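You operate a simulated robot arm through the tools that you are given. There is no shell and no other tool. Be economical: measure what you need, move in short steps, check, and stop when the job is done.

You run a simulated robot arm. Do the job below in one go: nothing can be reset, and whatever is moved stays where it is left.

## Task
Rub the chalk off the balancer's tyre, balance the wheel and lock it again.
Fine: black pad, put back; knob to FREE, the weight shown where the bubble points, pressed till it latches; knob to LOCK.

Only the result counts: the job must be done as asked and must still hold three seconds after the hand-in. Knocking over, shifting, dropping, spilling or breaking anything else fails it.

## Robot
A 6-joint arm with a two-finger parallel gripper, fixed in place. Base frame: the origin is at the foot of the arm, x ahead of it, y to its left, z up; the work surface is at about z = 880. Units: mm, rad, N and s.
With the tool pointing down near the work surface it reaches from about 260 to 660 mm from the base axis. Its first joint turns from -1.152 to 1.152 rad. Payload 2.9 kg.
Tool frame: the origin (TCP) lies between the finger pads and is the grasp point; the fingertips stand 30 mm ahead of it; z points along the fingers, y is the line along which they close. The gripper opens to 110 mm. The fingers are 20 mm wide and 10 mm thick; the gripper's body (48 by 112 mm) begins 55 mm behind the TCP.
Orientation is that of the tool frame in the base frame, as [roll, pitch, yaw] about the fixed x, y, z axes, in that order (R = Rz(yaw) Ry(pitch) Rx(roll)). With the fingers straight down and closing along the base's y, the tool's x points along the base's -x, its y along +y and its z along -z.

## Interface
- The arm moves only by the tool apply_moves. Its argument "increments" is a list of rows, each a list of 7 numbers: the shift along the tool's x, y, z in cm, then the turn, a rotation vector about the tool's x, y, z in rad, then the gripper command, from -1 (shut) to 1 (fully open), values between in proportion. In form: [[dx, dy, dz, ax, ay, az, claw], ...]. A call has 1 to 8 rows; each row is the pose to reach, as a shift and turn from the pose commanded when the call began, along the tool's axes at that moment. Rows are played at 5 a second. More than 50 mm and 0.15 rad between two rows, or a gripper value outside its range, and nothing of the call is played. Where a pose cannot be reached the arm comes as near as it can. A force on the tool above 60 N (or 10 N above the force at the start of the call, whichever is more), or a blocked arm, ends the call early, and 0.2 s more pass. Each finger travels about 108 mm/s and halts on what it meets, pressing with about 23 N; the grip force reading is that of the motor and also rises with nothing between the fingers. The clock runs only during rows and for 0.2 s after the last one: add rows that repeat a pose to give the fingers time. It gives the time, the measured TCP pose, the force on the tool (base axes), the opening and the grip force at its end, in the units of the frame above (readings bear some noise).
- Cameras (640 x 400 px; columns grow to the right, rows downward): "scene" is fixed at [94, 420.1, 1413]; the picture's right is [-0.79, -0.61, 0.00], its down [-0.25, 0.33, -0.91] and it looks along [0.55, -0.72, -0.41] (base axes); focal length 288 px, centre (320, 200). "wrist" rides on the gripper at [72, 17, -103] in the tool frame; the picture's right is [-0.23, 0.97, 0.00], its down [-0.76, -0.18, -0.62] and it looks along [-0.61, -0.14, 0.78] (tool axes); focal length 222 px, centre (320, 200). There is no depth. A picture from a camera that has moved, and an enlarged one, comes with that camera's place and axes in the base frame and with its lens. The place of the scene camera against the robot may be out by one fixed shift of up to 25 mm in any direction.
- camera(camera): a new picture of that camera. It takes no simulated time.
- close_up(camera, box): a new picture of the part [left, top, right, bottom] of that camera's present view, enlarged. It takes no simulated time.
- close_job(): hands the job in; it is judged then, once.

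Go step by step. Nothing tells you positions but the pictures and the camera data: compare them with the known pose of the tool, close in by small moves and look again before you grip or let go. The budget is 120 turns and 64 pictures, counting those below and the enlarged ones. Unless the task says otherwise, let go and move clear before handing in, and close with one line.

The tools are called after ">>>" as name(argument=value, ...) on one line, values as JSON. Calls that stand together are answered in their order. apply_moves: Moves the arm, as the interface text tells. Its arguments: {"type":"object","properties":{"increments":{"type":"array","items":{"type":"array","items":{"type":"number"}}}},"required":["increments"]} The other tools are called the same way: camera (camera) takes a picture; close_up (camera, box) takes an enlarged picture of a part of a camera's view; close_job () hands the job in.

At the start:

```text
t: 0.0
tool_pos: [437.2, -68.3, 1243.1]
orientation: [3.141, 0.0, 3.14]
force: [-0.4, -0.3, -0.1]
opening: 109.9
gripper_force: 0.1
```

scene: 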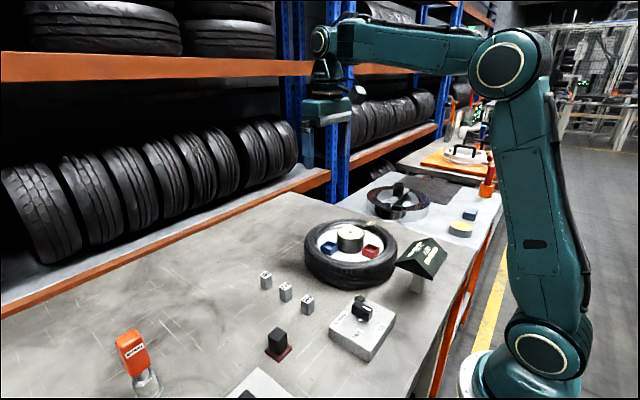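
wrist: 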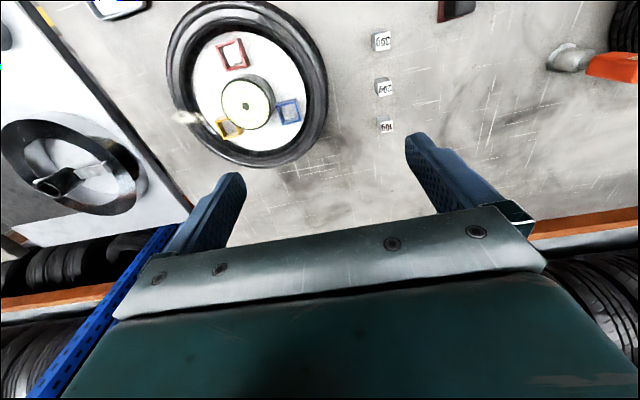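

I see the tyre on a balancer with coloured sockets, three weights, a knob box, a pad and a sign. I'll take closer looks first.

>>> close_up(camera="scene", box=[220, 180, 480, 400])

>>> close_up(camera="wrist", box=[150, 0, 490, 200])

>>> close_up(camera="scene", box=[340, 130, 520, 250])

```text
1.82 times, centred on (350, 290) of scene
camera zoom: at [94.0, 420.1, 1413.0], right [-0.79, -0.61, 0.0], down [-0.25, 0.33, -0.91], along [0.55, -0.72, -0.41], focal length 524 px, centre (266, 36)
```

zoom: 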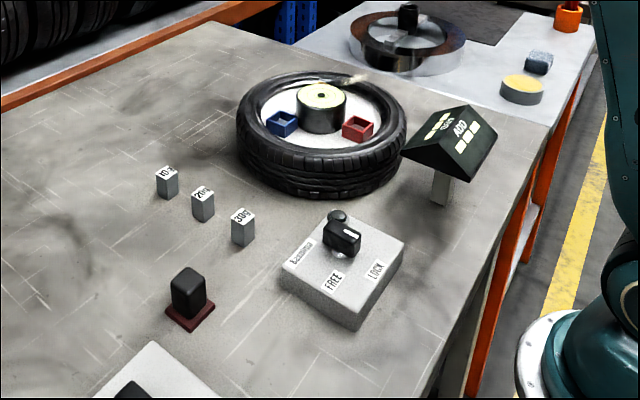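

```text
1.88 times, centred on (320, 100) of wrist
camera zoom: at [364.2, -51.2, 1347.3], right [0.23, 0.97, 0.0], down [0.76, -0.18, 0.62], along [0.61, -0.14, -0.78], focal length 418 px, centre (320, 388)
```

zoom: 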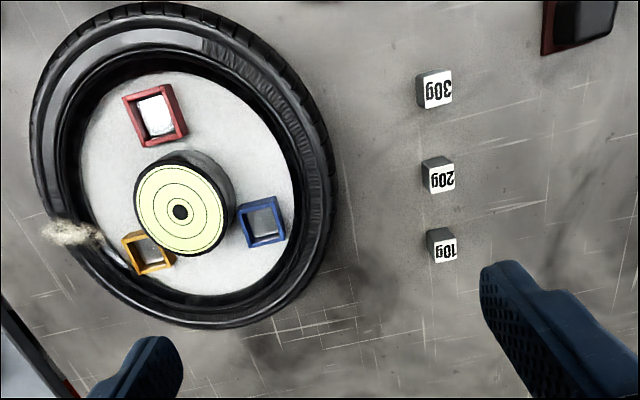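

```text
3.33 times, centred on (430, 190) of scene
camera zoom: at [94.0, 420.1, 1413.0], right [-0.79, -0.61, 0.0], down [-0.25, 0.33, -0.91], along [0.55, -0.72, -0.41], focal length 961 px, centre (-47, 233)
```

zoom: 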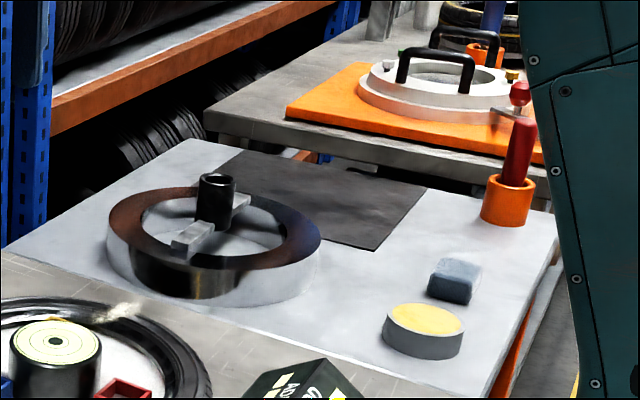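

>>> close_up(camera="scene", box=[390, 230, 454, 270])

>>> close_up(camera="scene", box=[300, 210, 404, 275])

>>> close_up(camera="scene", box=[310, 285, 410, 350])

>>> close_up(camera="scene", box=[220, 315, 348, 400])

```text
10.00 times, centred on (422, 250) of scene
camera zoom: at [94.0, 420.1, 1413.0], right [-0.79, -0.61, 0.0], down [-0.25, 0.33, -0.91], along [0.55, -0.72, -0.41], focal length 2884 px, centre (-700, -300)
```

zoom: 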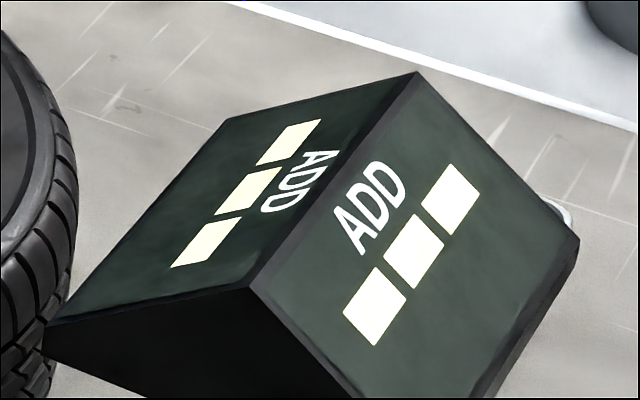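

```text
6.15 times, centred on (352, 242) of scene
camera zoom: at [94.0, 420.1, 1413.0], right [-0.79, -0.61, 0.0], down [-0.25, 0.33, -0.91], along [0.55, -0.72, -0.41], focal length 1775 px, centre (123, -62)
```

zoom: 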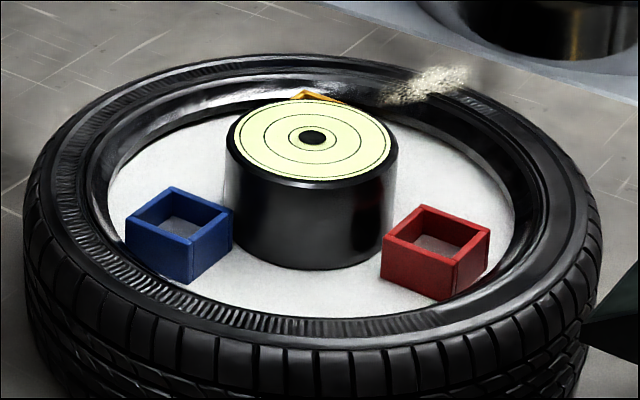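

```text
6.15 times, centred on (360, 318) of scene
camera zoom: at [94.0, 420.1, 1413.0], right [-0.79, -0.61, 0.0], down [-0.25, 0.33, -0.91], along [0.55, -0.72, -0.41], focal length 1775 px, centre (74, -523)
```

zoom: 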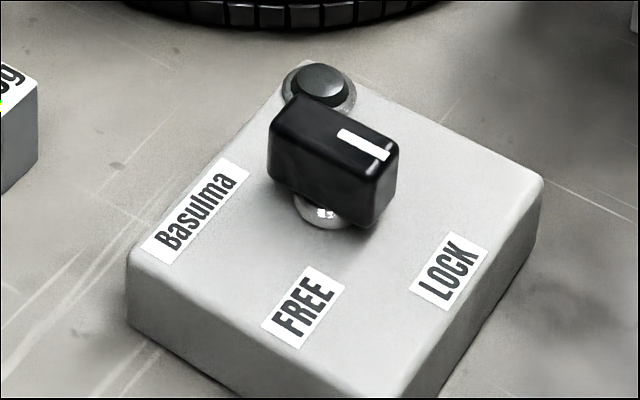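

```text
4.71 times, centred on (284, 358) of scene
camera zoom: at [94.0, 420.1, 1413.0], right [-0.79, -0.61, 0.0], down [-0.25, 0.33, -0.91], along [0.55, -0.72, -0.41], focal length 1357 px, centre (489, -541)
```

zoom: 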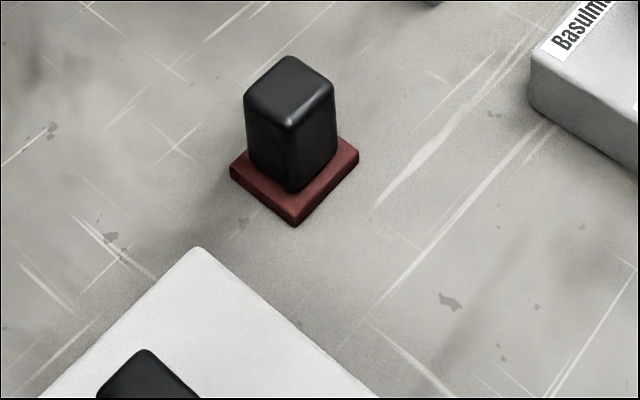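

Three lamps on the sign suggest 30 g (to be rechecked in FREE). Another black object lies on a white plate; I'll move to look at it and the pad from the wrist camera.

>>> apply_moves(increments=[[1.5, 4, 0, 0, 0, 0, 1], [3, 8, 0, 0, 0, 0, 1], [4.5, 12, 0, 0, 0, 0, 1], [6, 16, 0, 0, 0, 0, 1], [7.5, 20, 0, 0, 0, 0, 1], [9, 22, 0, 0, 0, 0, 1], [10, 24, 0, 0, 0, 0, 1]])

>>> camera(camera="wrist")

>>> camera(camera="scene")

```text
t: 1.6
tool_pos: [337.1, 171.2, 1244.0]
orientation: [-3.14, -0.001, 3.141]
force: [0.5, -1.4, 0.7]
opening: 110.2
gripper_force: 0.1
```

```text
54 pictures are left
camera wrist: at [264.0, 188.1, 1347.7], right [0.23, 0.97, 0.0], down [0.76, -0.18, 0.62], along [0.61, -0.14, -0.78], focal length 222 px, centre (320, 200)
```

wrist: 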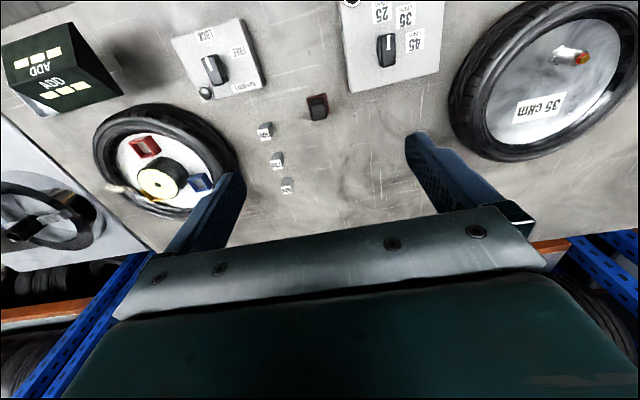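

```text
53 pictures are left
```

scene: 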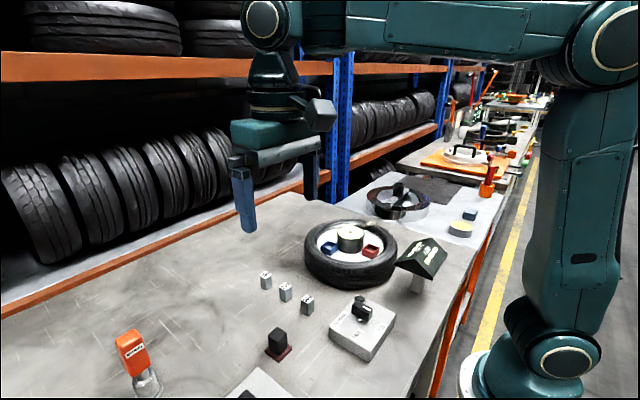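

The second black item is another selector knob, so the pad is the black block in the red tray. Close-ups for localisation.

>>> close_up(camera="wrist", box=[160, 0, 352, 120])

>>> close_up(camera="wrist", box=[80, 90, 320, 240])

```text
3.33 times, centred on (256, 60) of wrist
camera zoom: at [264.0, 188.1, 1347.7], right [0.23, 0.97, 0.0], down [0.76, -0.18, 0.62], along [0.61, -0.14, -0.78], focal length 740 px, centre (533, 667)
```

zoom: 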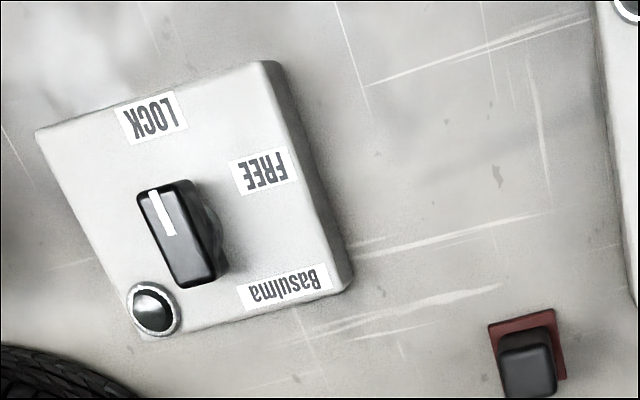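

```text
2.67 times, centred on (200, 165) of wrist
camera zoom: at [264.0, 188.1, 1347.7], right [0.23, 0.97, 0.0], down [0.76, -0.18, 0.62], along [0.61, -0.14, -0.78], focal length 592 px, centre (640, 293)
```

zoom: 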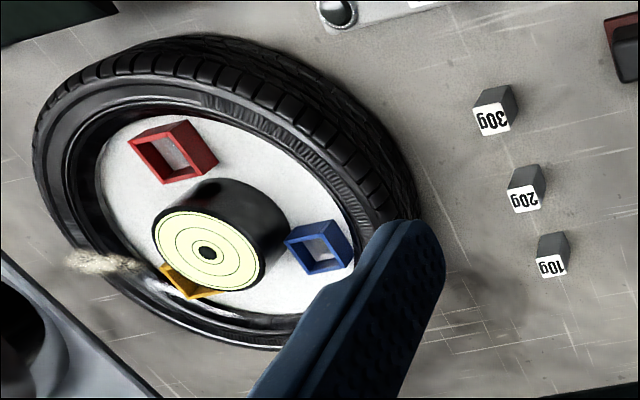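

>>> apply_moves(increments=[[-1.5, -0.5, 4, 0, 0, 0, 1], [-3, -1, 8, 0, 0, 0, 1], [-4.5, -1.5, 12, 0, 0, 0, 1], [-5.5, -1.8, 16, 0, 0, 0, 1], [-5.5, -1.8, 20, 0, 0, 0, 1]])

>>> camera(camera="wrist")

```text
t: 2.8
tool_pos: [393.9, 154.2, 1045.3]
orientation: [3.141, 0.003, 3.141]
force: [0.2, -0.1, -0.6]
opening: 110.0
gripper_force: 0.0
```

```text
50 pictures are left
camera wrist: at [320.4, 170.2, 1147.9], right [0.23, 0.97, 0.0], down [0.76, -0.18, 0.62], along [0.61, -0.14, -0.78], focal length 222 px, centre (320, 200)
```

wrist: 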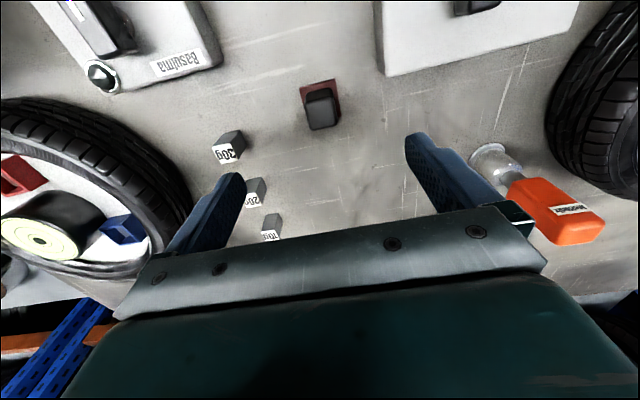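

>>> close_up(camera="wrist", box=[280, 65, 376, 135])

```text
5.71 times, centred on (328, 100) of wrist
camera zoom: at [320.4, 170.2, 1147.9], right [0.23, 0.97, 0.0], down [0.76, -0.18, 0.62], along [0.61, -0.14, -0.78], focal length 1269 px, centre (274, 771)
```

zoom: 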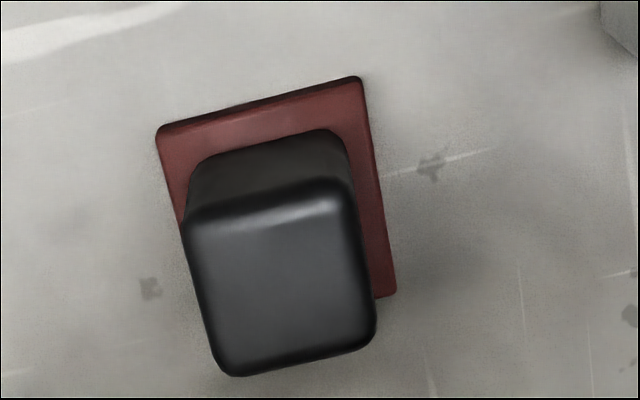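

The tray is about 40 mm square centred at (390,156) with the pad ~28 mm wide, top near z=920. Descend with partial opening.

>>> apply_moves(increments=[[0.1, 0.27, 2, 0, 0, 0, 0.1], [0.1, 0.27, 5, 0, 0, 0, 0.1], [0.1, 0.27, 7, 0, 0, 0, 0.1], [0.1, 0.27, 8.5, 0, 0, 0, 0.1], [0.1, 0.27, 8.5, 0, 0, 0, 0.1]])

>>> camera(camera="wrist")

>>> close_up(camera="scene", box=[220, 290, 348, 370])

```text
t: 4.0
tool_pos: [393.8, 157.9, 959.9]
orientation: [3.141, -0.001, 3.14]
force: [0.1, -0.3, -0.6]
opening: 60.4
gripper_force: 0.1
```

```text
48 pictures are left
camera wrist: at [318.9, 174.1, 1061.9], right [0.23, 0.97, 0.0], down [0.76, -0.18, 0.62], along [0.61, -0.14, -0.78], focal length 222 px, centre (320, 200)
```

wrist: 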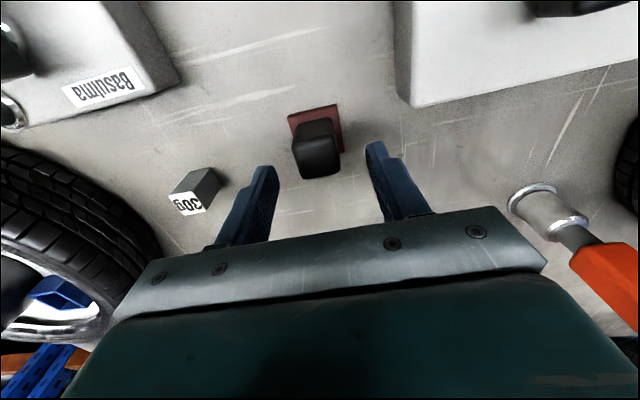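

```text
5.00 times, centred on (284, 330) of scene
camera zoom: at [94.0, 420.1, 1413.0], right [-0.79, -0.61, 0.0], down [-0.25, 0.33, -0.91], along [0.55, -0.72, -0.41], focal length 1442 px, centre (500, -450)
```

zoom: 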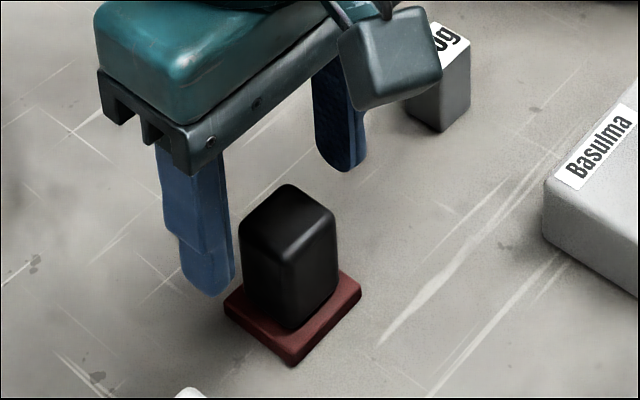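

Alignment looks good; descend and close.

>>> apply_moves(increments=[[0, 0, 1.6, 0, 0, 0, 0.1], [0, 0, 3.2, 0, 0, 0, 0.1], [0, 0, 3.2, 0, 0, 0, -0.3], [0, 0, 3.2, 0, 0, 0, -0.7], [0, 0, 3.2, 0, 0, 0, -0.7], [0, 0, 3.2, 0, 0, 0, -0.7]])

>>> close_up(camera="scene", box=[220, 290, 348, 370])

```text
t: 5.4
tool_pos: [392.3, 154.8, 926.7]
orientation: [-3.141, -0.001, -3.141]
force: [0.1, 0.3, -0.5]
opening: 29.6
gripper_force: 22.6
```

```text
5.00 times, centred on (284, 330) of scene
camera zoom: at [94.0, 420.1, 1413.0], right [-0.79, -0.61, 0.0], down [-0.25, 0.33, -0.91], along [0.55, -0.72, -0.41], focal length 1442 px, centre (500, -450)
```

zoom: 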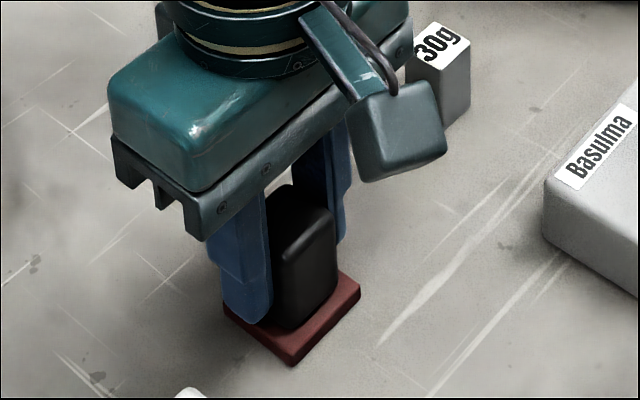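

>>> apply_moves(increments=[[0, 0, -2, 0, 0, 0, -1], [0, 0, -6, 0, 0, 0, -1], [0, 0, -10, 0, 0, 0, -1], [0, 0, -14, 0, 0, 0, -1], [0, -4, -17, 0, 0, 0, -1], [0, -8, -17, 0, 0, 0, -1], [0, -12, -17, 0, 0, 0, -1], [0, -16, -17, 0, 0, 0, -1]])

>>> camera(camera="wrist")

>>> camera(camera="scene")

```text
t: 7.2
tool_pos: [393.8, -3.3, 1097.3]
orientation: [-3.141, -0.001, -3.142]
force: [-0.2, -0.3, -0.6]
opening: 29.5
gripper_force: 22.6
```

```text
45 pictures are left
camera wrist: at [319.4, 14.1, 1199.6], right [0.23, 0.97, 0.0], down [0.76, -0.18, 0.62], along [0.61, -0.14, -0.78], focal length 222 px, centre (320, 200)
```

wrist: 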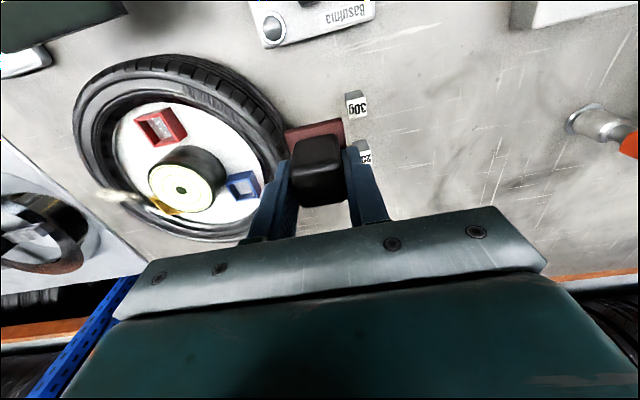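

```text
44 pictures are left
```

scene: 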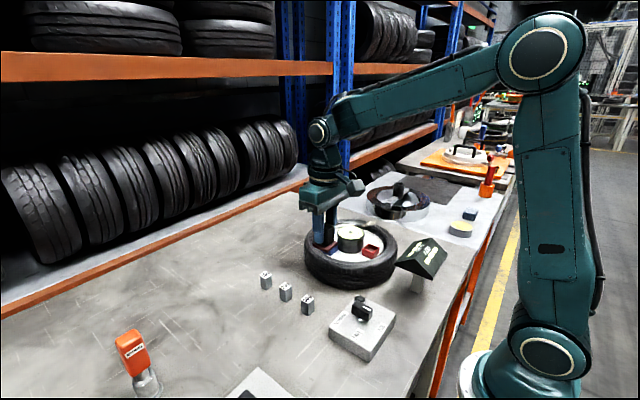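

The dark red plate is the pad's own sole (it came up with the handle). It's held firmly. Now a close look at the chalk.

>>> close_up(camera="wrist", box=[60, 40, 300, 250])

```text
1.90 times, centred on (180, 145) of wrist
camera zoom: at [319.4, 14.1, 1199.6], right [0.23, 0.97, 0.0], down [0.76, -0.18, 0.62], along [0.61, -0.14, -0.78], focal length 423 px, centre (587, 305)
```

zoom: 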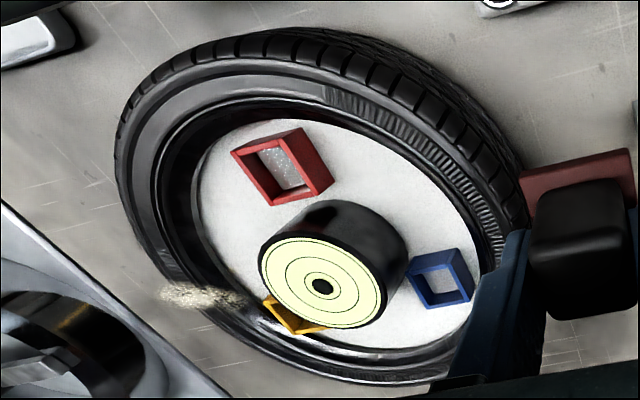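

>>> apply_moves(increments=[[-1, -4.5, 0, 0, 0, 0, -1], [-2, -9, 0, 0, 0, 0, -1], [-3, -13.5, 0, 0, 0, 0, -1], [-4, -18, 0, 0, 0, 0, -1], [-4, -22.5, 0, 0, 0, 0, -1], [-4, -26.5, 0, 0, 0, 0, -1], [-4, -26.5, 0, 0, 0, 0, -1]])

>>> camera(camera="wrist")

```text
t: 8.8
tool_pos: [432.3, -268.7, 1097.2]
orientation: [-3.141, 0.001, -3.141]
force: [-0.5, 0.0, -1.2]
opening: 29.5
gripper_force: 22.7
```

```text
42 pictures are left
camera wrist: at [358.4, -253.3, 1200.9], right [0.23, 0.97, 0.0], down [0.76, -0.18, 0.62], along [0.61, -0.14, -0.78], focal length 222 px, centre (320, 200)
```

wrist: 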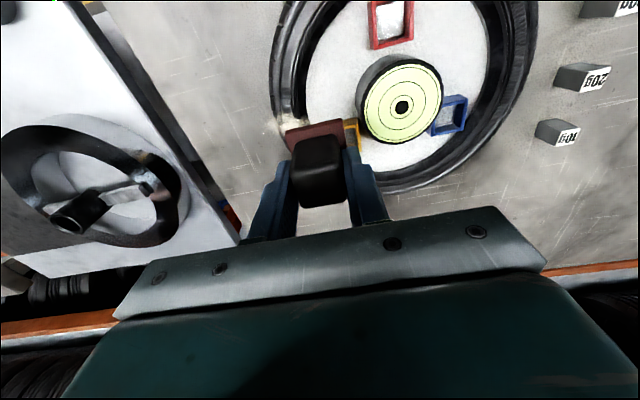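

The pad hides the chalk; shift the arm +x to see it.

>>> apply_moves(increments=[[-4, 0, 0, 0, 0, 0, -1], [-6, 0, 0, 0, 0, 0, -1], [-6, 0, 0, 0, 0, 0, -1]])

>>> close_up(camera="wrist", box=[220, 0, 412, 120])

```text
t: 9.6
tool_pos: [491.8, -266.9, 1096.3]
orientation: [3.14, 0.0, 3.14]
force: [-0.5, -0.5, -1.5]
opening: 29.8
gripper_force: 22.8
```

```text
3.33 times, centred on (316, 60) of wrist
camera zoom: at [418.6, -250.6, 1199.8], right [0.23, 0.97, 0.0], down [0.76, -0.18, 0.62], along [0.61, -0.14, -0.78], focal length 740 px, centre (333, 667)
```

zoom: 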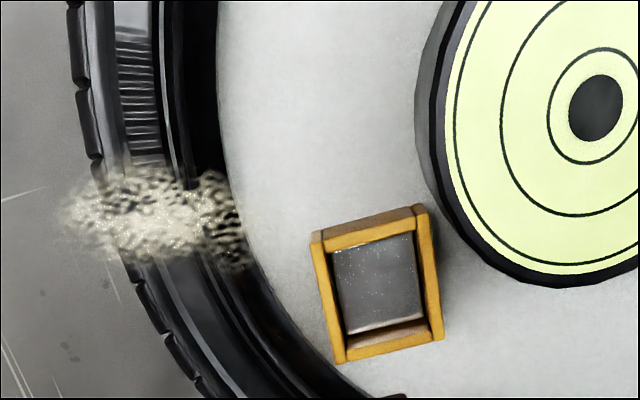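

The chalk is a ~50×25 mm patch centred about (438,-308), tyre top around z≈950. I'll bring the pad over it and lower.

>>> apply_moves(increments=[[3, -2, 0, 0, 0, 0, -1], [5.3, -3.94, 1, 0, 0, 0, -1], [5.3, -3.94, 4, 0, 0, 0, -1], [5.3, -3.94, 7, 0, 0, 0, -1], [5.3, -3.94, 8.6, 0, 0, 0, -1], [5.3, -3.94, 8.6, 0, 0, 0, -1]])

>>> close_up(camera="scene", box=[290, 180, 418, 260])

```text
t: 11.0
tool_pos: [439.1, -305.9, 1010.3]
orientation: [3.14, 0.0, -3.14]
force: [-0.6, 0.6, -1.7]
opening: 29.7
gripper_force: 23.1
```

```text
5.00 times, centred on (354, 220) of scene
camera zoom: at [94.0, 420.1, 1413.0], right [-0.79, -0.61, 0.0], down [-0.25, 0.33, -0.91], along [0.55, -0.72, -0.41], focal length 1442 px, centre (150, 100)
```

zoom: 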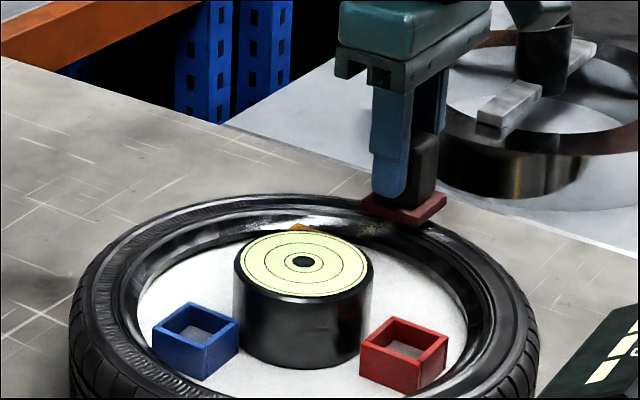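

Pad is right above the chalk; lower slowly until contact.

>>> apply_moves(increments=[[0, 0, 0.3, 0, 0, 0, -1], [0, 0, 0.6, 0, 0, 0, -1], [0, 0, 0.9, 0, 0, 0, -1], [0, 0, 1.1, 0, 0, 0, -1], [0, 0, 1.2, 0, 0, 0, -1]])

```text
t: 12.2
tool_pos: [438.0, -306.2, 1002.4]
orientation: [-3.138, 0.004, 3.14]
force: [-10.9, 4.8, 34.0]
opening: 29.9
gripper_force: 23.0
```

In contact (34 N); ease off slightly and rub back and forth.

>>> apply_moves(increments=[[0, 0, -0.2, 0, 0, 0, -1], [0.8, 0, -0.2, 0, 0, 0, -1], [1.5, 0, -0.2, 0, 0, 0, -1], [0.8, 0, -0.2, 0, 0, 0, -1], [0, 0, -0.2, 0, 0, 0, -1], [-0.8, 0, -0.2, 0, 0, 0, -1], [-1.5, 0, -0.2, 0, 0, 0, -1], [0, 0, -0.2, 0, 0, 0, -1]])

>>> close_up(camera="scene", box=[290, 180, 418, 260])

```text
t: 14.0
tool_pos: [441.7, -308.1, 1001.4]
orientation: [-3.139, 0.005, -3.139]
force: [12.1, 0.5, 13.5]
opening: 29.5
gripper_force: 23.2
```

```text
5.00 times, centred on (354, 220) of scene
camera zoom: at [94.1, 420.2, 1412.9], right [-0.79, -0.61, 0.0], down [-0.25, 0.33, -0.91], along [0.55, -0.72, -0.41], focal length 1442 px, centre (150, 100)
```

zoom: 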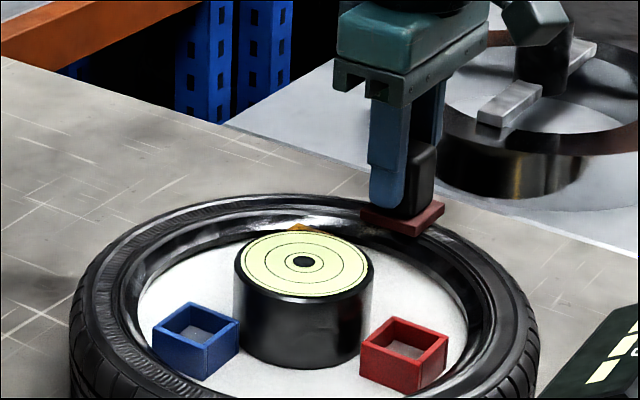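

>>> apply_moves(increments=[[0, 0.7, 0, 0, 0, 0, -1], [0, 1.4, 0, 0, 0, 0, -1], [0, 0.5, 0, 0, 0, 0, -1], [0, -0.5, 0, 0, 0, 0, -1], [0, -1.4, 0, 0, 0, 0, -1], [0.8, -1, 0, 0, 0, 0, -1], [0.8, 0, 0, 0, 0, 0, -1], [0.8, 1, 0, 0, 0, 0, -1]])

>>> apply_moves(increments=[[-1, 0, 0, 0, 0, 0, -1], [-2, 0, 0, 0, 0, 0, -1], [-2, -1, 0, 0, 0, 0, -1], [-2, -1.6, 0, 0, 0, 0, -1], [-1, -1.6, 0, 0, 0, 0, -1], [0, -1.6, 0, 0, 0, 0, -1], [-1, -1, 0, 0, 0, 0, -1], [-1, -1, -1, 0, 0, 0, -1]])

>>> apply_moves(increments=[[0, 0, -3, 0, 0, 0, -1], [-2, 2, -6, 0, 0, 0, -1], [-5, 4, -7.6, 0, 0, 0, -1], [-5, 4, -7.6, 0, 0, 0, -1]])

>>> close_up(camera="wrist", box=[220, 0, 412, 120])

```text
t: 15.8
tool_pos: [429.9, -297.5, 1001.3]
orientation: [-3.138, 0.001, 3.138]
force: [-0.8, -9.5, 9.2]
opening: 29.6
gripper_force: 23.0
```

```text
t: 17.6
tool_pos: [441.3, -306.0, 1011.5]
orientation: [3.14, -0.003, 3.141]
force: [-0.7, 1.5, -1.5]
opening: 29.8
gripper_force: 22.8
```

```text
t: 18.6
tool_pos: [491.4, -265.7, 1086.7]
orientation: [-3.14, 0.001, 3.139]
force: [0.2, 0.6, -1.2]
opening: 29.7
gripper_force: 23.5
```

```text
3.33 times, centred on (316, 60) of wrist
camera zoom: at [418.1, -249.8, 1189.4], right [0.23, 0.97, 0.0], down [0.76, -0.18, 0.62], along [0.61, -0.14, -0.78], focal length 740 px, centre (333, 667)
```

zoom: 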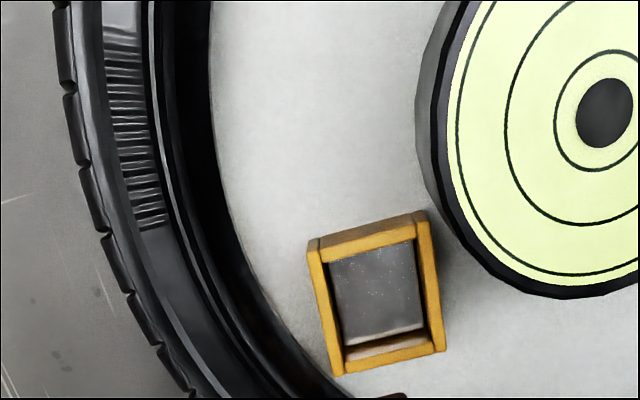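

The chalk is gone. Returning the pad to its original spot (391,156).

>>> apply_moves(increments=[[1, 4.5, 0, 0, 0, 0, -1], [2, 9, 0, 0, 0, 0, -1], [3, 13.5, 0, 0, 0, 0, -1], [4, 18, 0, 0, 0, 0, -1], [5, 22.5, 0, 0, 0, 0, -1], [6, 27, 0, 0, 0, 0, -1], [7, 31.5, 0, 0, 0, 0, -1], [8, 36, 0, 0, 0, 0, -1]])

>>> apply_moves(increments=[[1, 4, 2, 0, 0, 0, -1], [1.9, 6.44, 5, 0, 0, 0, -1], [1.9, 6.44, 9, 0, 0, 0, -1], [1.9, 6.44, 12, 0, 0, 0, -1], [1.9, 6.44, 14, 0, 0, 0, -1], [1.9, 6.44, 14, 0, 0, 0, -1]])

>>> close_up(camera="scene", box=[220, 290, 348, 370])

>>> camera(camera="wrist")

```text
t: 20.4
tool_pos: [409.9, 91.6, 1085.5]
orientation: [-3.141, 0.0, 3.138]
force: [0.0, -0.1, -1.3]
opening: 29.6
gripper_force: 22.6
```

```text
t: 21.8
tool_pos: [391.0, 156.4, 948.0]
orientation: [3.139, 0.001, -3.141]
force: [0.7, 0.0, -1.1]
opening: 29.4
gripper_force: 22.7
```

```text
5.00 times, centred on (284, 330) of scene
camera zoom: at [94.0, 420.1, 1413.0], right [-0.79, -0.61, 0.0], down [-0.25, 0.33, -0.91], along [0.55, -0.72, -0.41], focal length 1442 px, centre (500, -450)
```

zoom: 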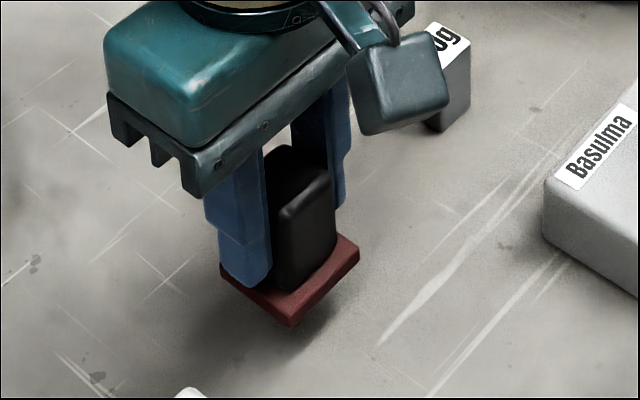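

```text
36 pictures are left
camera wrist: at [317.5, 172.8, 1051.4], right [0.23, 0.97, 0.0], down [0.76, -0.18, 0.62], along [0.61, -0.14, -0.78], focal length 222 px, centre (320, 200)
```

wrist: 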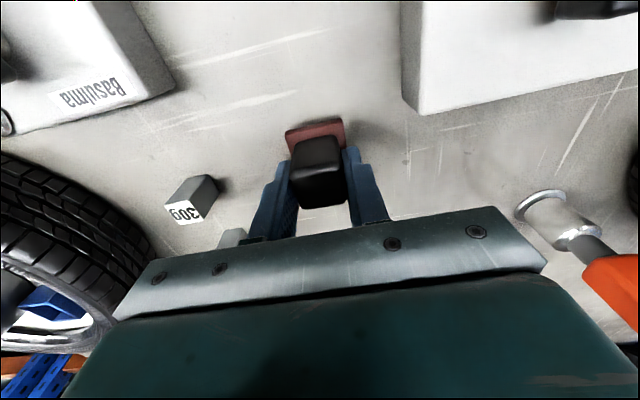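

>>> apply_moves(increments=[[0, 0, 0.7, 0, 0, 0, -1], [0, 0, 1.3, 0, 0, 0, -1], [0, 0, 1.6, 0, 0, 0, -1], [0, 0, 1.8, 0, 0, 0, -1], [0, 0, 1.95, 0, 0, 0, -1], [0, 0, 1.95, 0, 0, 0, -1]])

>>> close_up(camera="scene", box=[220, 290, 348, 370])

```text
t: 23.2
tool_pos: [390.7, 156.7, 927.6]
orientation: [-3.14, 0.0, 3.141]
force: [0.1, 0.3, -1.3]
opening: 29.5
gripper_force: 23.3
```

```text
5.00 times, centred on (284, 330) of scene
camera zoom: at [94.0, 420.1, 1413.0], right [-0.79, -0.61, 0.0], down [-0.25, 0.33, -0.91], along [0.55, -0.72, -0.41], focal length 1442 px, centre (500, -450)
```

zoom: 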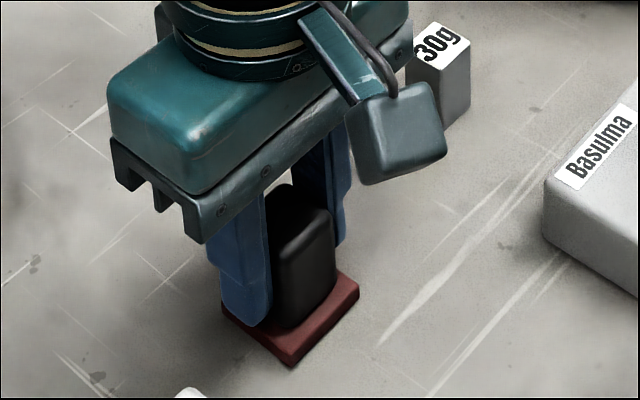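

>>> apply_moves(increments=[[0, 0, 0.1, 0, 0, 0, -1], [0, 0, 0.1, 0, 0, 0, -1]])

```text
t: 23.8
tool_pos: [393.4, 156.2, 925.9]
orientation: [-3.141, 0.0, 3.14]
force: [0.0, -0.3, -1.5]
opening: 29.7
gripper_force: 22.7
```

>>> apply_moves(increments=[[0, 0, 0.1, 0, 0, 0, -1], [0, 0, 0.1, 0, 0, 0, -1]])

```text
t: 24.4
tool_pos: [392.1, 155.7, 927.2]
orientation: [3.139, 0.003, 3.141]
force: [-3.5, 1.2, 13.7]
opening: 29.8
gripper_force: 23.2
```

The sole is on the table; release and rise.

>>> apply_moves(increments=[[0, 0, -0.05, 0, 0, 0, -0.3], [0, 0, -0.05, 0, 0, 0, 0.1], [0, 0, -0.05, 0, 0, 0, 0.1], [0, 0, -3, 0, 0, 0, 0.1], [0, 0, -7, 0, 0, 0, 0.1], [0, 0, -12, 0, 0, 0, 0.1], [0, 0, -12, 0, 0, 0, 0.1]])

>>> camera(camera="wrist")

>>> close_up(camera="scene", box=[220, 315, 348, 400])

```text
t: 26.0
tool_pos: [389.7, 155.5, 1045.5]
orientation: [-3.141, -0.001, 3.139]
force: [-0.5, -0.4, -0.7]
opening: 60.4
gripper_force: 0.0
```

```text
34 pictures are left
camera wrist: at [317.5, 171.5, 1149.2], right [0.23, 0.97, 0.0], down [0.76, -0.18, 0.62], along [0.61, -0.14, -0.78], focal length 222 px, centre (320, 200)
```

wrist: 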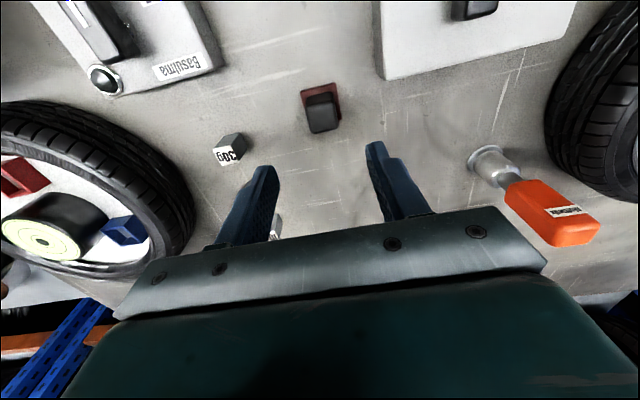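

```text
4.71 times, centred on (284, 358) of scene
camera zoom: at [94.0, 420.1, 1413.0], right [-0.79, -0.61, 0.0], down [-0.25, 0.33, -0.91], along [0.55, -0.72, -0.41], focal length 1357 px, centre (489, -541)
```

zoom: 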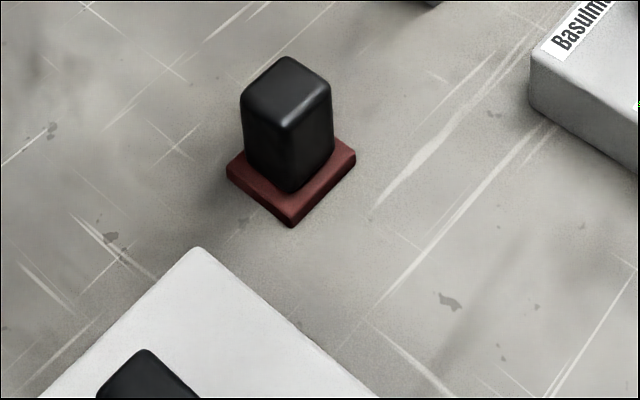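

Pad is back in place. Now to look at the knob box from above.

>>> apply_moves(increments=[[3, -4, -1, 0, 0, 0, 0.1], [6, -8, -1.5, 0, 0, 0, 0.1], [9, -12, -1.5, 0, 0, 0, 0.1], [9.1, -14.6, -1.5, 0, 0, 0, 0.1], [9.1, -14.6, -1.5, 0, 0, 0, 0.1]])

>>> camera(camera="wrist")

```text
refused: row 1 steps farther than a row can; nothing moved
```

```text
32 pictures are left
camera wrist: at [317.5, 171.5, 1149.2], right [0.23, 0.97, 0.0], down [0.76, -0.18, 0.62], along [0.61, -0.14, -0.78], focal length 222 px, centre (320, 200)
```

wrist: 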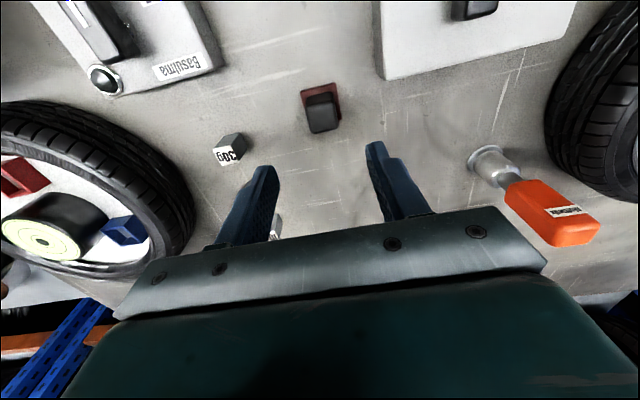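

>>> apply_moves(increments=[[2.2, -3.5, -0.5, 0, 0, 0, 0.1], [4.4, -7, -1, 0, 0, 0, 0.1], [6.6, -10.5, -1.5, 0, 0, 0, 0.1], [9.1, -14.6, -1.5, 0, 0, 0, 0.1], [9.1, -14.6, -1.5, 0, 0, 0, 0.1]])

>>> camera(camera="wrist")

```text
t: 27.2
tool_pos: [298.6, 10.7, 1061.8]
orientation: [-3.141, 0.0, 3.141]
force: [-0.4, -0.8, 0.2]
opening: 60.5
gripper_force: 0.0
```

```text
31 pictures are left
camera wrist: at [225.8, 27.8, 1164.7], right [0.23, 0.97, 0.0], down [0.76, -0.18, 0.62], along [0.61, -0.14, -0.78], focal length 222 px, centre (320, 200)
```

wrist: 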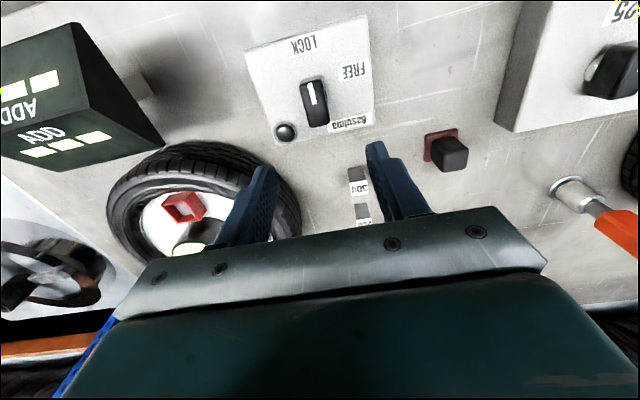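

>>> close_up(camera="wrist", box=[236, 10, 396, 150])

```text
2.86 times, centred on (316, 80) of wrist
camera zoom: at [225.8, 27.8, 1164.7], right [0.23, 0.97, 0.0], down [0.76, -0.18, 0.62], along [0.61, -0.14, -0.78], focal length 635 px, centre (331, 543)
```

zoom: 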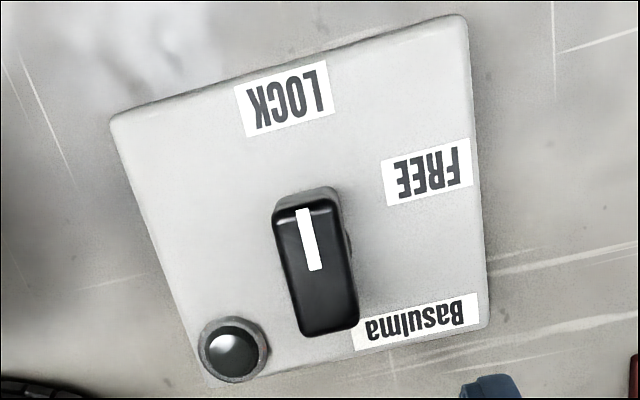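

Box is axis-aligned, knob centre about (283,10), top ≈ z 939; LOCK lies toward -x, FREE about 75° clockwise toward +y. Descend above the knob and check.

>>> apply_moves(increments=[[1.6, 0, 3, 0, 0, 0, 0.1], [1.6, 0, 6, 0, 0, 0, 0.1], [1.6, 0, 7.4, 0, 0, 0, 0.1], [1.6, 0, 7.4, 0, 0, 0, 0.1]])

>>> close_up(camera="wrist", box=[220, 70, 420, 220])

>>> close_up(camera="scene", box=[310, 275, 410, 350])

```text
t: 28.2
tool_pos: [284.9, 11.7, 986.5]
orientation: [3.141, 0.0, -3.141]
force: [-0.4, -0.2, -0.3]
opening: 60.2
gripper_force: 0.1
```

```text
2.67 times, centred on (320, 145) of wrist
camera zoom: at [210.8, 28.3, 1089.3], right [0.23, 0.97, 0.0], down [0.76, -0.18, 0.62], along [0.61, -0.14, -0.78], focal length 592 px, centre (320, 347)
```

zoom: 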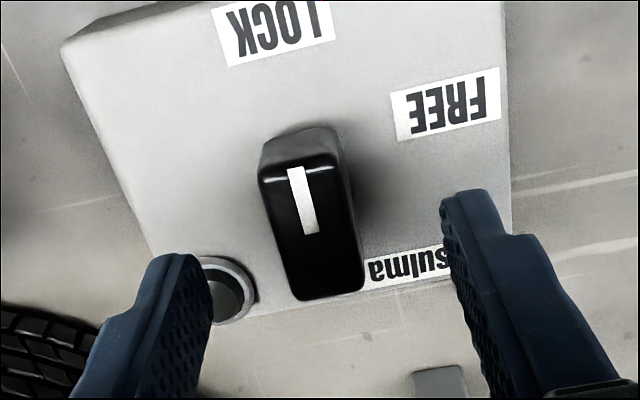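

```text
5.33 times, centred on (360, 312) of scene
camera zoom: at [94.0, 420.1, 1413.0], right [-0.79, -0.61, 0.0], down [-0.25, 0.33, -0.91], along [0.55, -0.72, -0.41], focal length 1538 px, centre (107, -400)
```

zoom: 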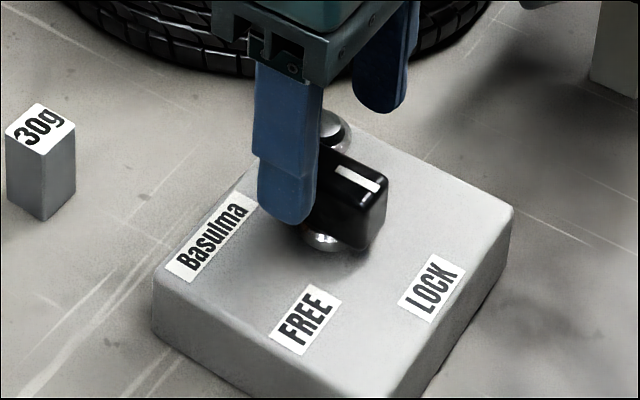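

>>> apply_moves(increments=[[-0.14, -0.04, 1, 0, 0, 0, -0.2], [-0.14, -0.04, 2.2, 0, 0, 0, -0.2], [-0.14, -0.04, 3.3, 0, 0, 0, -0.2], [-0.14, -0.04, 3.3, 0, 0, 0, -0.2]])

>>> close_up(camera="scene", box=[310, 275, 410, 350])

```text
t: 29.2
tool_pos: [287.1, 9.9, 953.7]
orientation: [-3.141, 0.0, 3.14]
force: [-0.7, 0.0, 0.0]
opening: 44.0
gripper_force: 0.0
```

```text
5.33 times, centred on (360, 312) of scene
camera zoom: at [94.0, 420.1, 1413.0], right [-0.79, -0.61, 0.0], down [-0.25, 0.33, -0.91], along [0.55, -0.72, -0.41], focal length 1538 px, centre (107, -400)
```

zoom: 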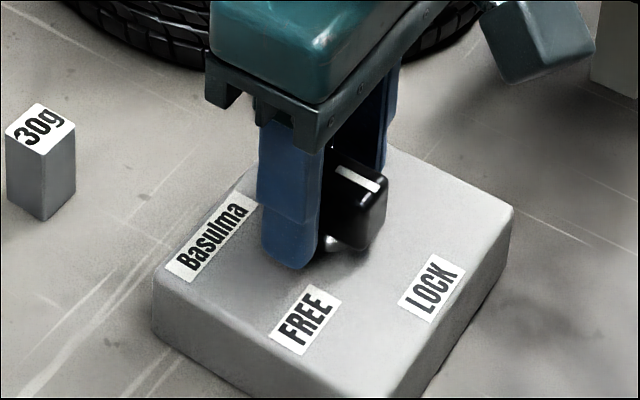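

>>> apply_moves(increments=[[0, 0, 0, 0, 0, 0, -0.6], [0, 0, 0, 0, 0, 0, -1], [0, 0, 0, 0, 0, 0, -1], [0, 0, 0, 0, 0, 0, -1]])

>>> apply_moves(increments=[[0, 0, 0, 0, 0, 0.14, -1], [0, 0, 0, 0, 0, 0.28, -1], [0, 0, 0, 0, 0, 0.42, -1], [0, 0, 0, 0, 0, 0.42, -1]])

>>> close_up(camera="scene", box=[310, 275, 410, 350])

```text
t: 30.2
tool_pos: [286.5, 9.3, 954.7]
orientation: [-3.142, 0.001, 3.139]
force: [-0.3, -6.0, -4.4]
opening: 21.8
gripper_force: 45.3
```

```text
t: 31.2
tool_pos: [286.6, 8.1, 954.6]
orientation: [-3.139, 0.002, 2.718]
force: [6.4, -17.2, 4.4]
opening: 21.8
gripper_force: 45.0
```

```text
5.33 times, centred on (360, 312) of scene
camera zoom: at [94.2, 419.6, 1413.2], right [-0.79, -0.61, 0.0], down [-0.25, 0.33, -0.91], along [0.55, -0.72, -0.41], focal length 1538 px, centre (107, -400)
```

zoom: 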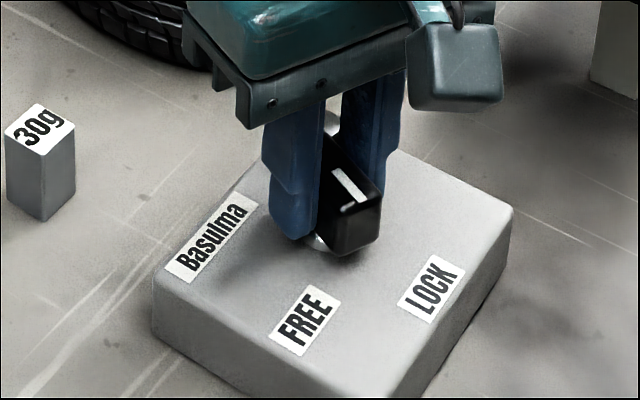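

>>> apply_moves(increments=[[-0.03, -0.07, 0, 0, 0, 0.14, -1], [-0.06, -0.13, 0, 0, 0, 0.28, -1], [-0.06, -0.13, 0, 0, 0, 0.42, -1], [-0.06, -0.13, 0, 0, 0, 0.55, -1], [-0.06, -0.13, 0, 0, 0, 0.55, -1]])

>>> close_up(camera="scene", box=[310, 275, 410, 350])

```text
t: 32.4
tool_pos: [285.5, 8.3, 955.0]
orientation: [3.141, 0.002, 2.168]
force: [-6.8, -20.1, 40.7]
opening: 21.9
gripper_force: 45.0
```

```text
5.33 times, centred on (360, 312) of scene
camera zoom: at [93.5, 419.5, 1413.2], right [-0.79, -0.61, 0.0], down [-0.25, 0.33, -0.91], along [0.56, -0.72, -0.41], focal length 1538 px, centre (107, -400)
```

zoom: 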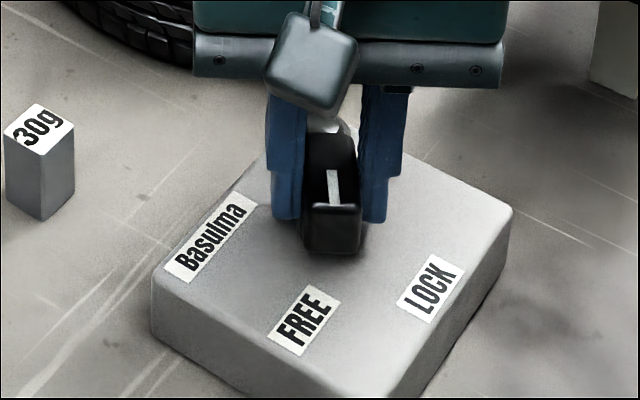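

>>> apply_moves(increments=[[0, 0, -0.2, 0, 0, 0, -1], [0, 0, -0.2, 0, 0, 0.13, -1], [0, 0, -0.2, 0, 0, 0.26, -1], [0, 0, -0.2, 0, 0, 0.26, -1]])

>>> close_up(camera="scene", box=[310, 275, 410, 350])

```text
t: 33.4
tool_pos: [286.6, 8.1, 955.2]
orientation: [-3.137, 0.0, 1.908]
force: [0.1, -20.0, -29.9]
opening: 22.1
gripper_force: 45.0
```

```text
5.33 times, centred on (360, 312) of scene
camera zoom: at [94.2, 419.6, 1413.2], right [-0.79, -0.61, 0.0], down [-0.25, 0.33, -0.91], along [0.55, -0.72, -0.41], focal length 1538 px, centre (107, -400)
```

zoom: 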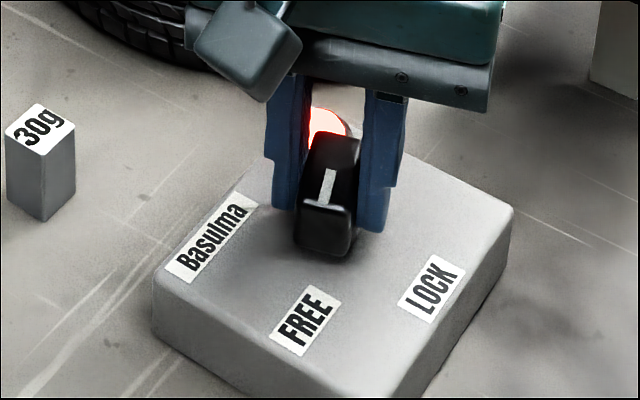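

The lamp went red, so the knob seems at FREE. Release and rise to check.

>>> apply_moves(increments=[[0, 0, 0.05, 0, 0, 0, -0.6], [0, 0, 0.05, 0, 0, 0, -0.2], [0, 0, 0, 0, 0, 0, -0.2], [0, 0, -3, 0, 0, 0, -0.2], [0, 0, -7, 0, 0, 0, -0.2], [0, 0, -11, 0, 0, 0, -0.2], [0, 0, -11, 0, 0, 0, -0.2]])

>>> camera(camera="wrist")

>>> close_up(camera="scene", box=[300, 210, 460, 350])

```text
t: 35.0
tool_pos: [283.0, 8.9, 1067.5]
orientation: [-3.141, 0.0, 1.91]
force: [1.0, -1.0, -0.7]
opening: 44.2
gripper_force: 0.0
```

```text
23 pictures are left
camera wrist: at [273.9, 81.9, 1169.6], right [0.99, 0.11, 0.0], down [0.09, -0.78, 0.62], along [0.07, -0.62, -0.78], focal length 222 px, centre (320, 200)
```

wrist: 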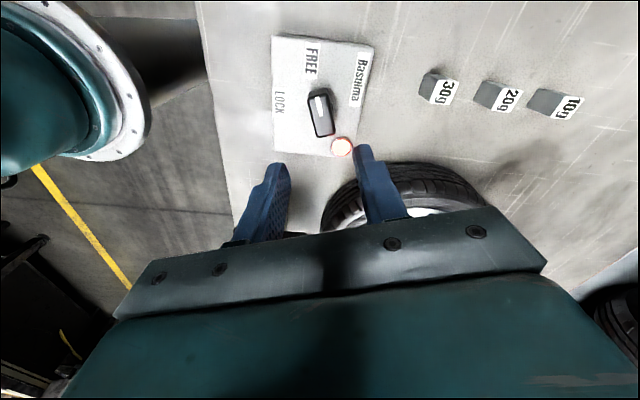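

```text
2.86 times, centred on (380, 280) of scene
camera zoom: at [94.0, 420.1, 1413.0], right [-0.79, -0.61, 0.0], down [-0.25, 0.33, -0.91], along [0.55, -0.72, -0.41], focal length 824 px, centre (149, -29)
```

zoom: 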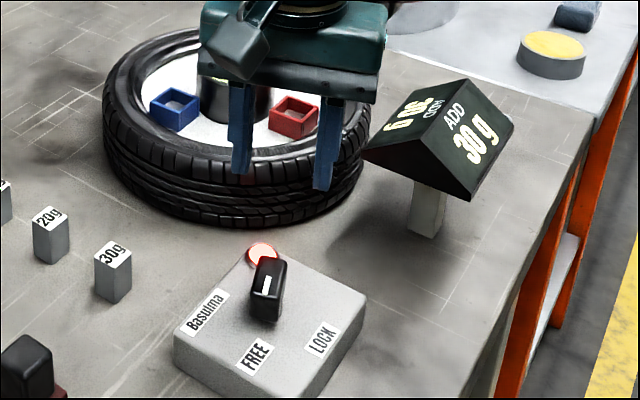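

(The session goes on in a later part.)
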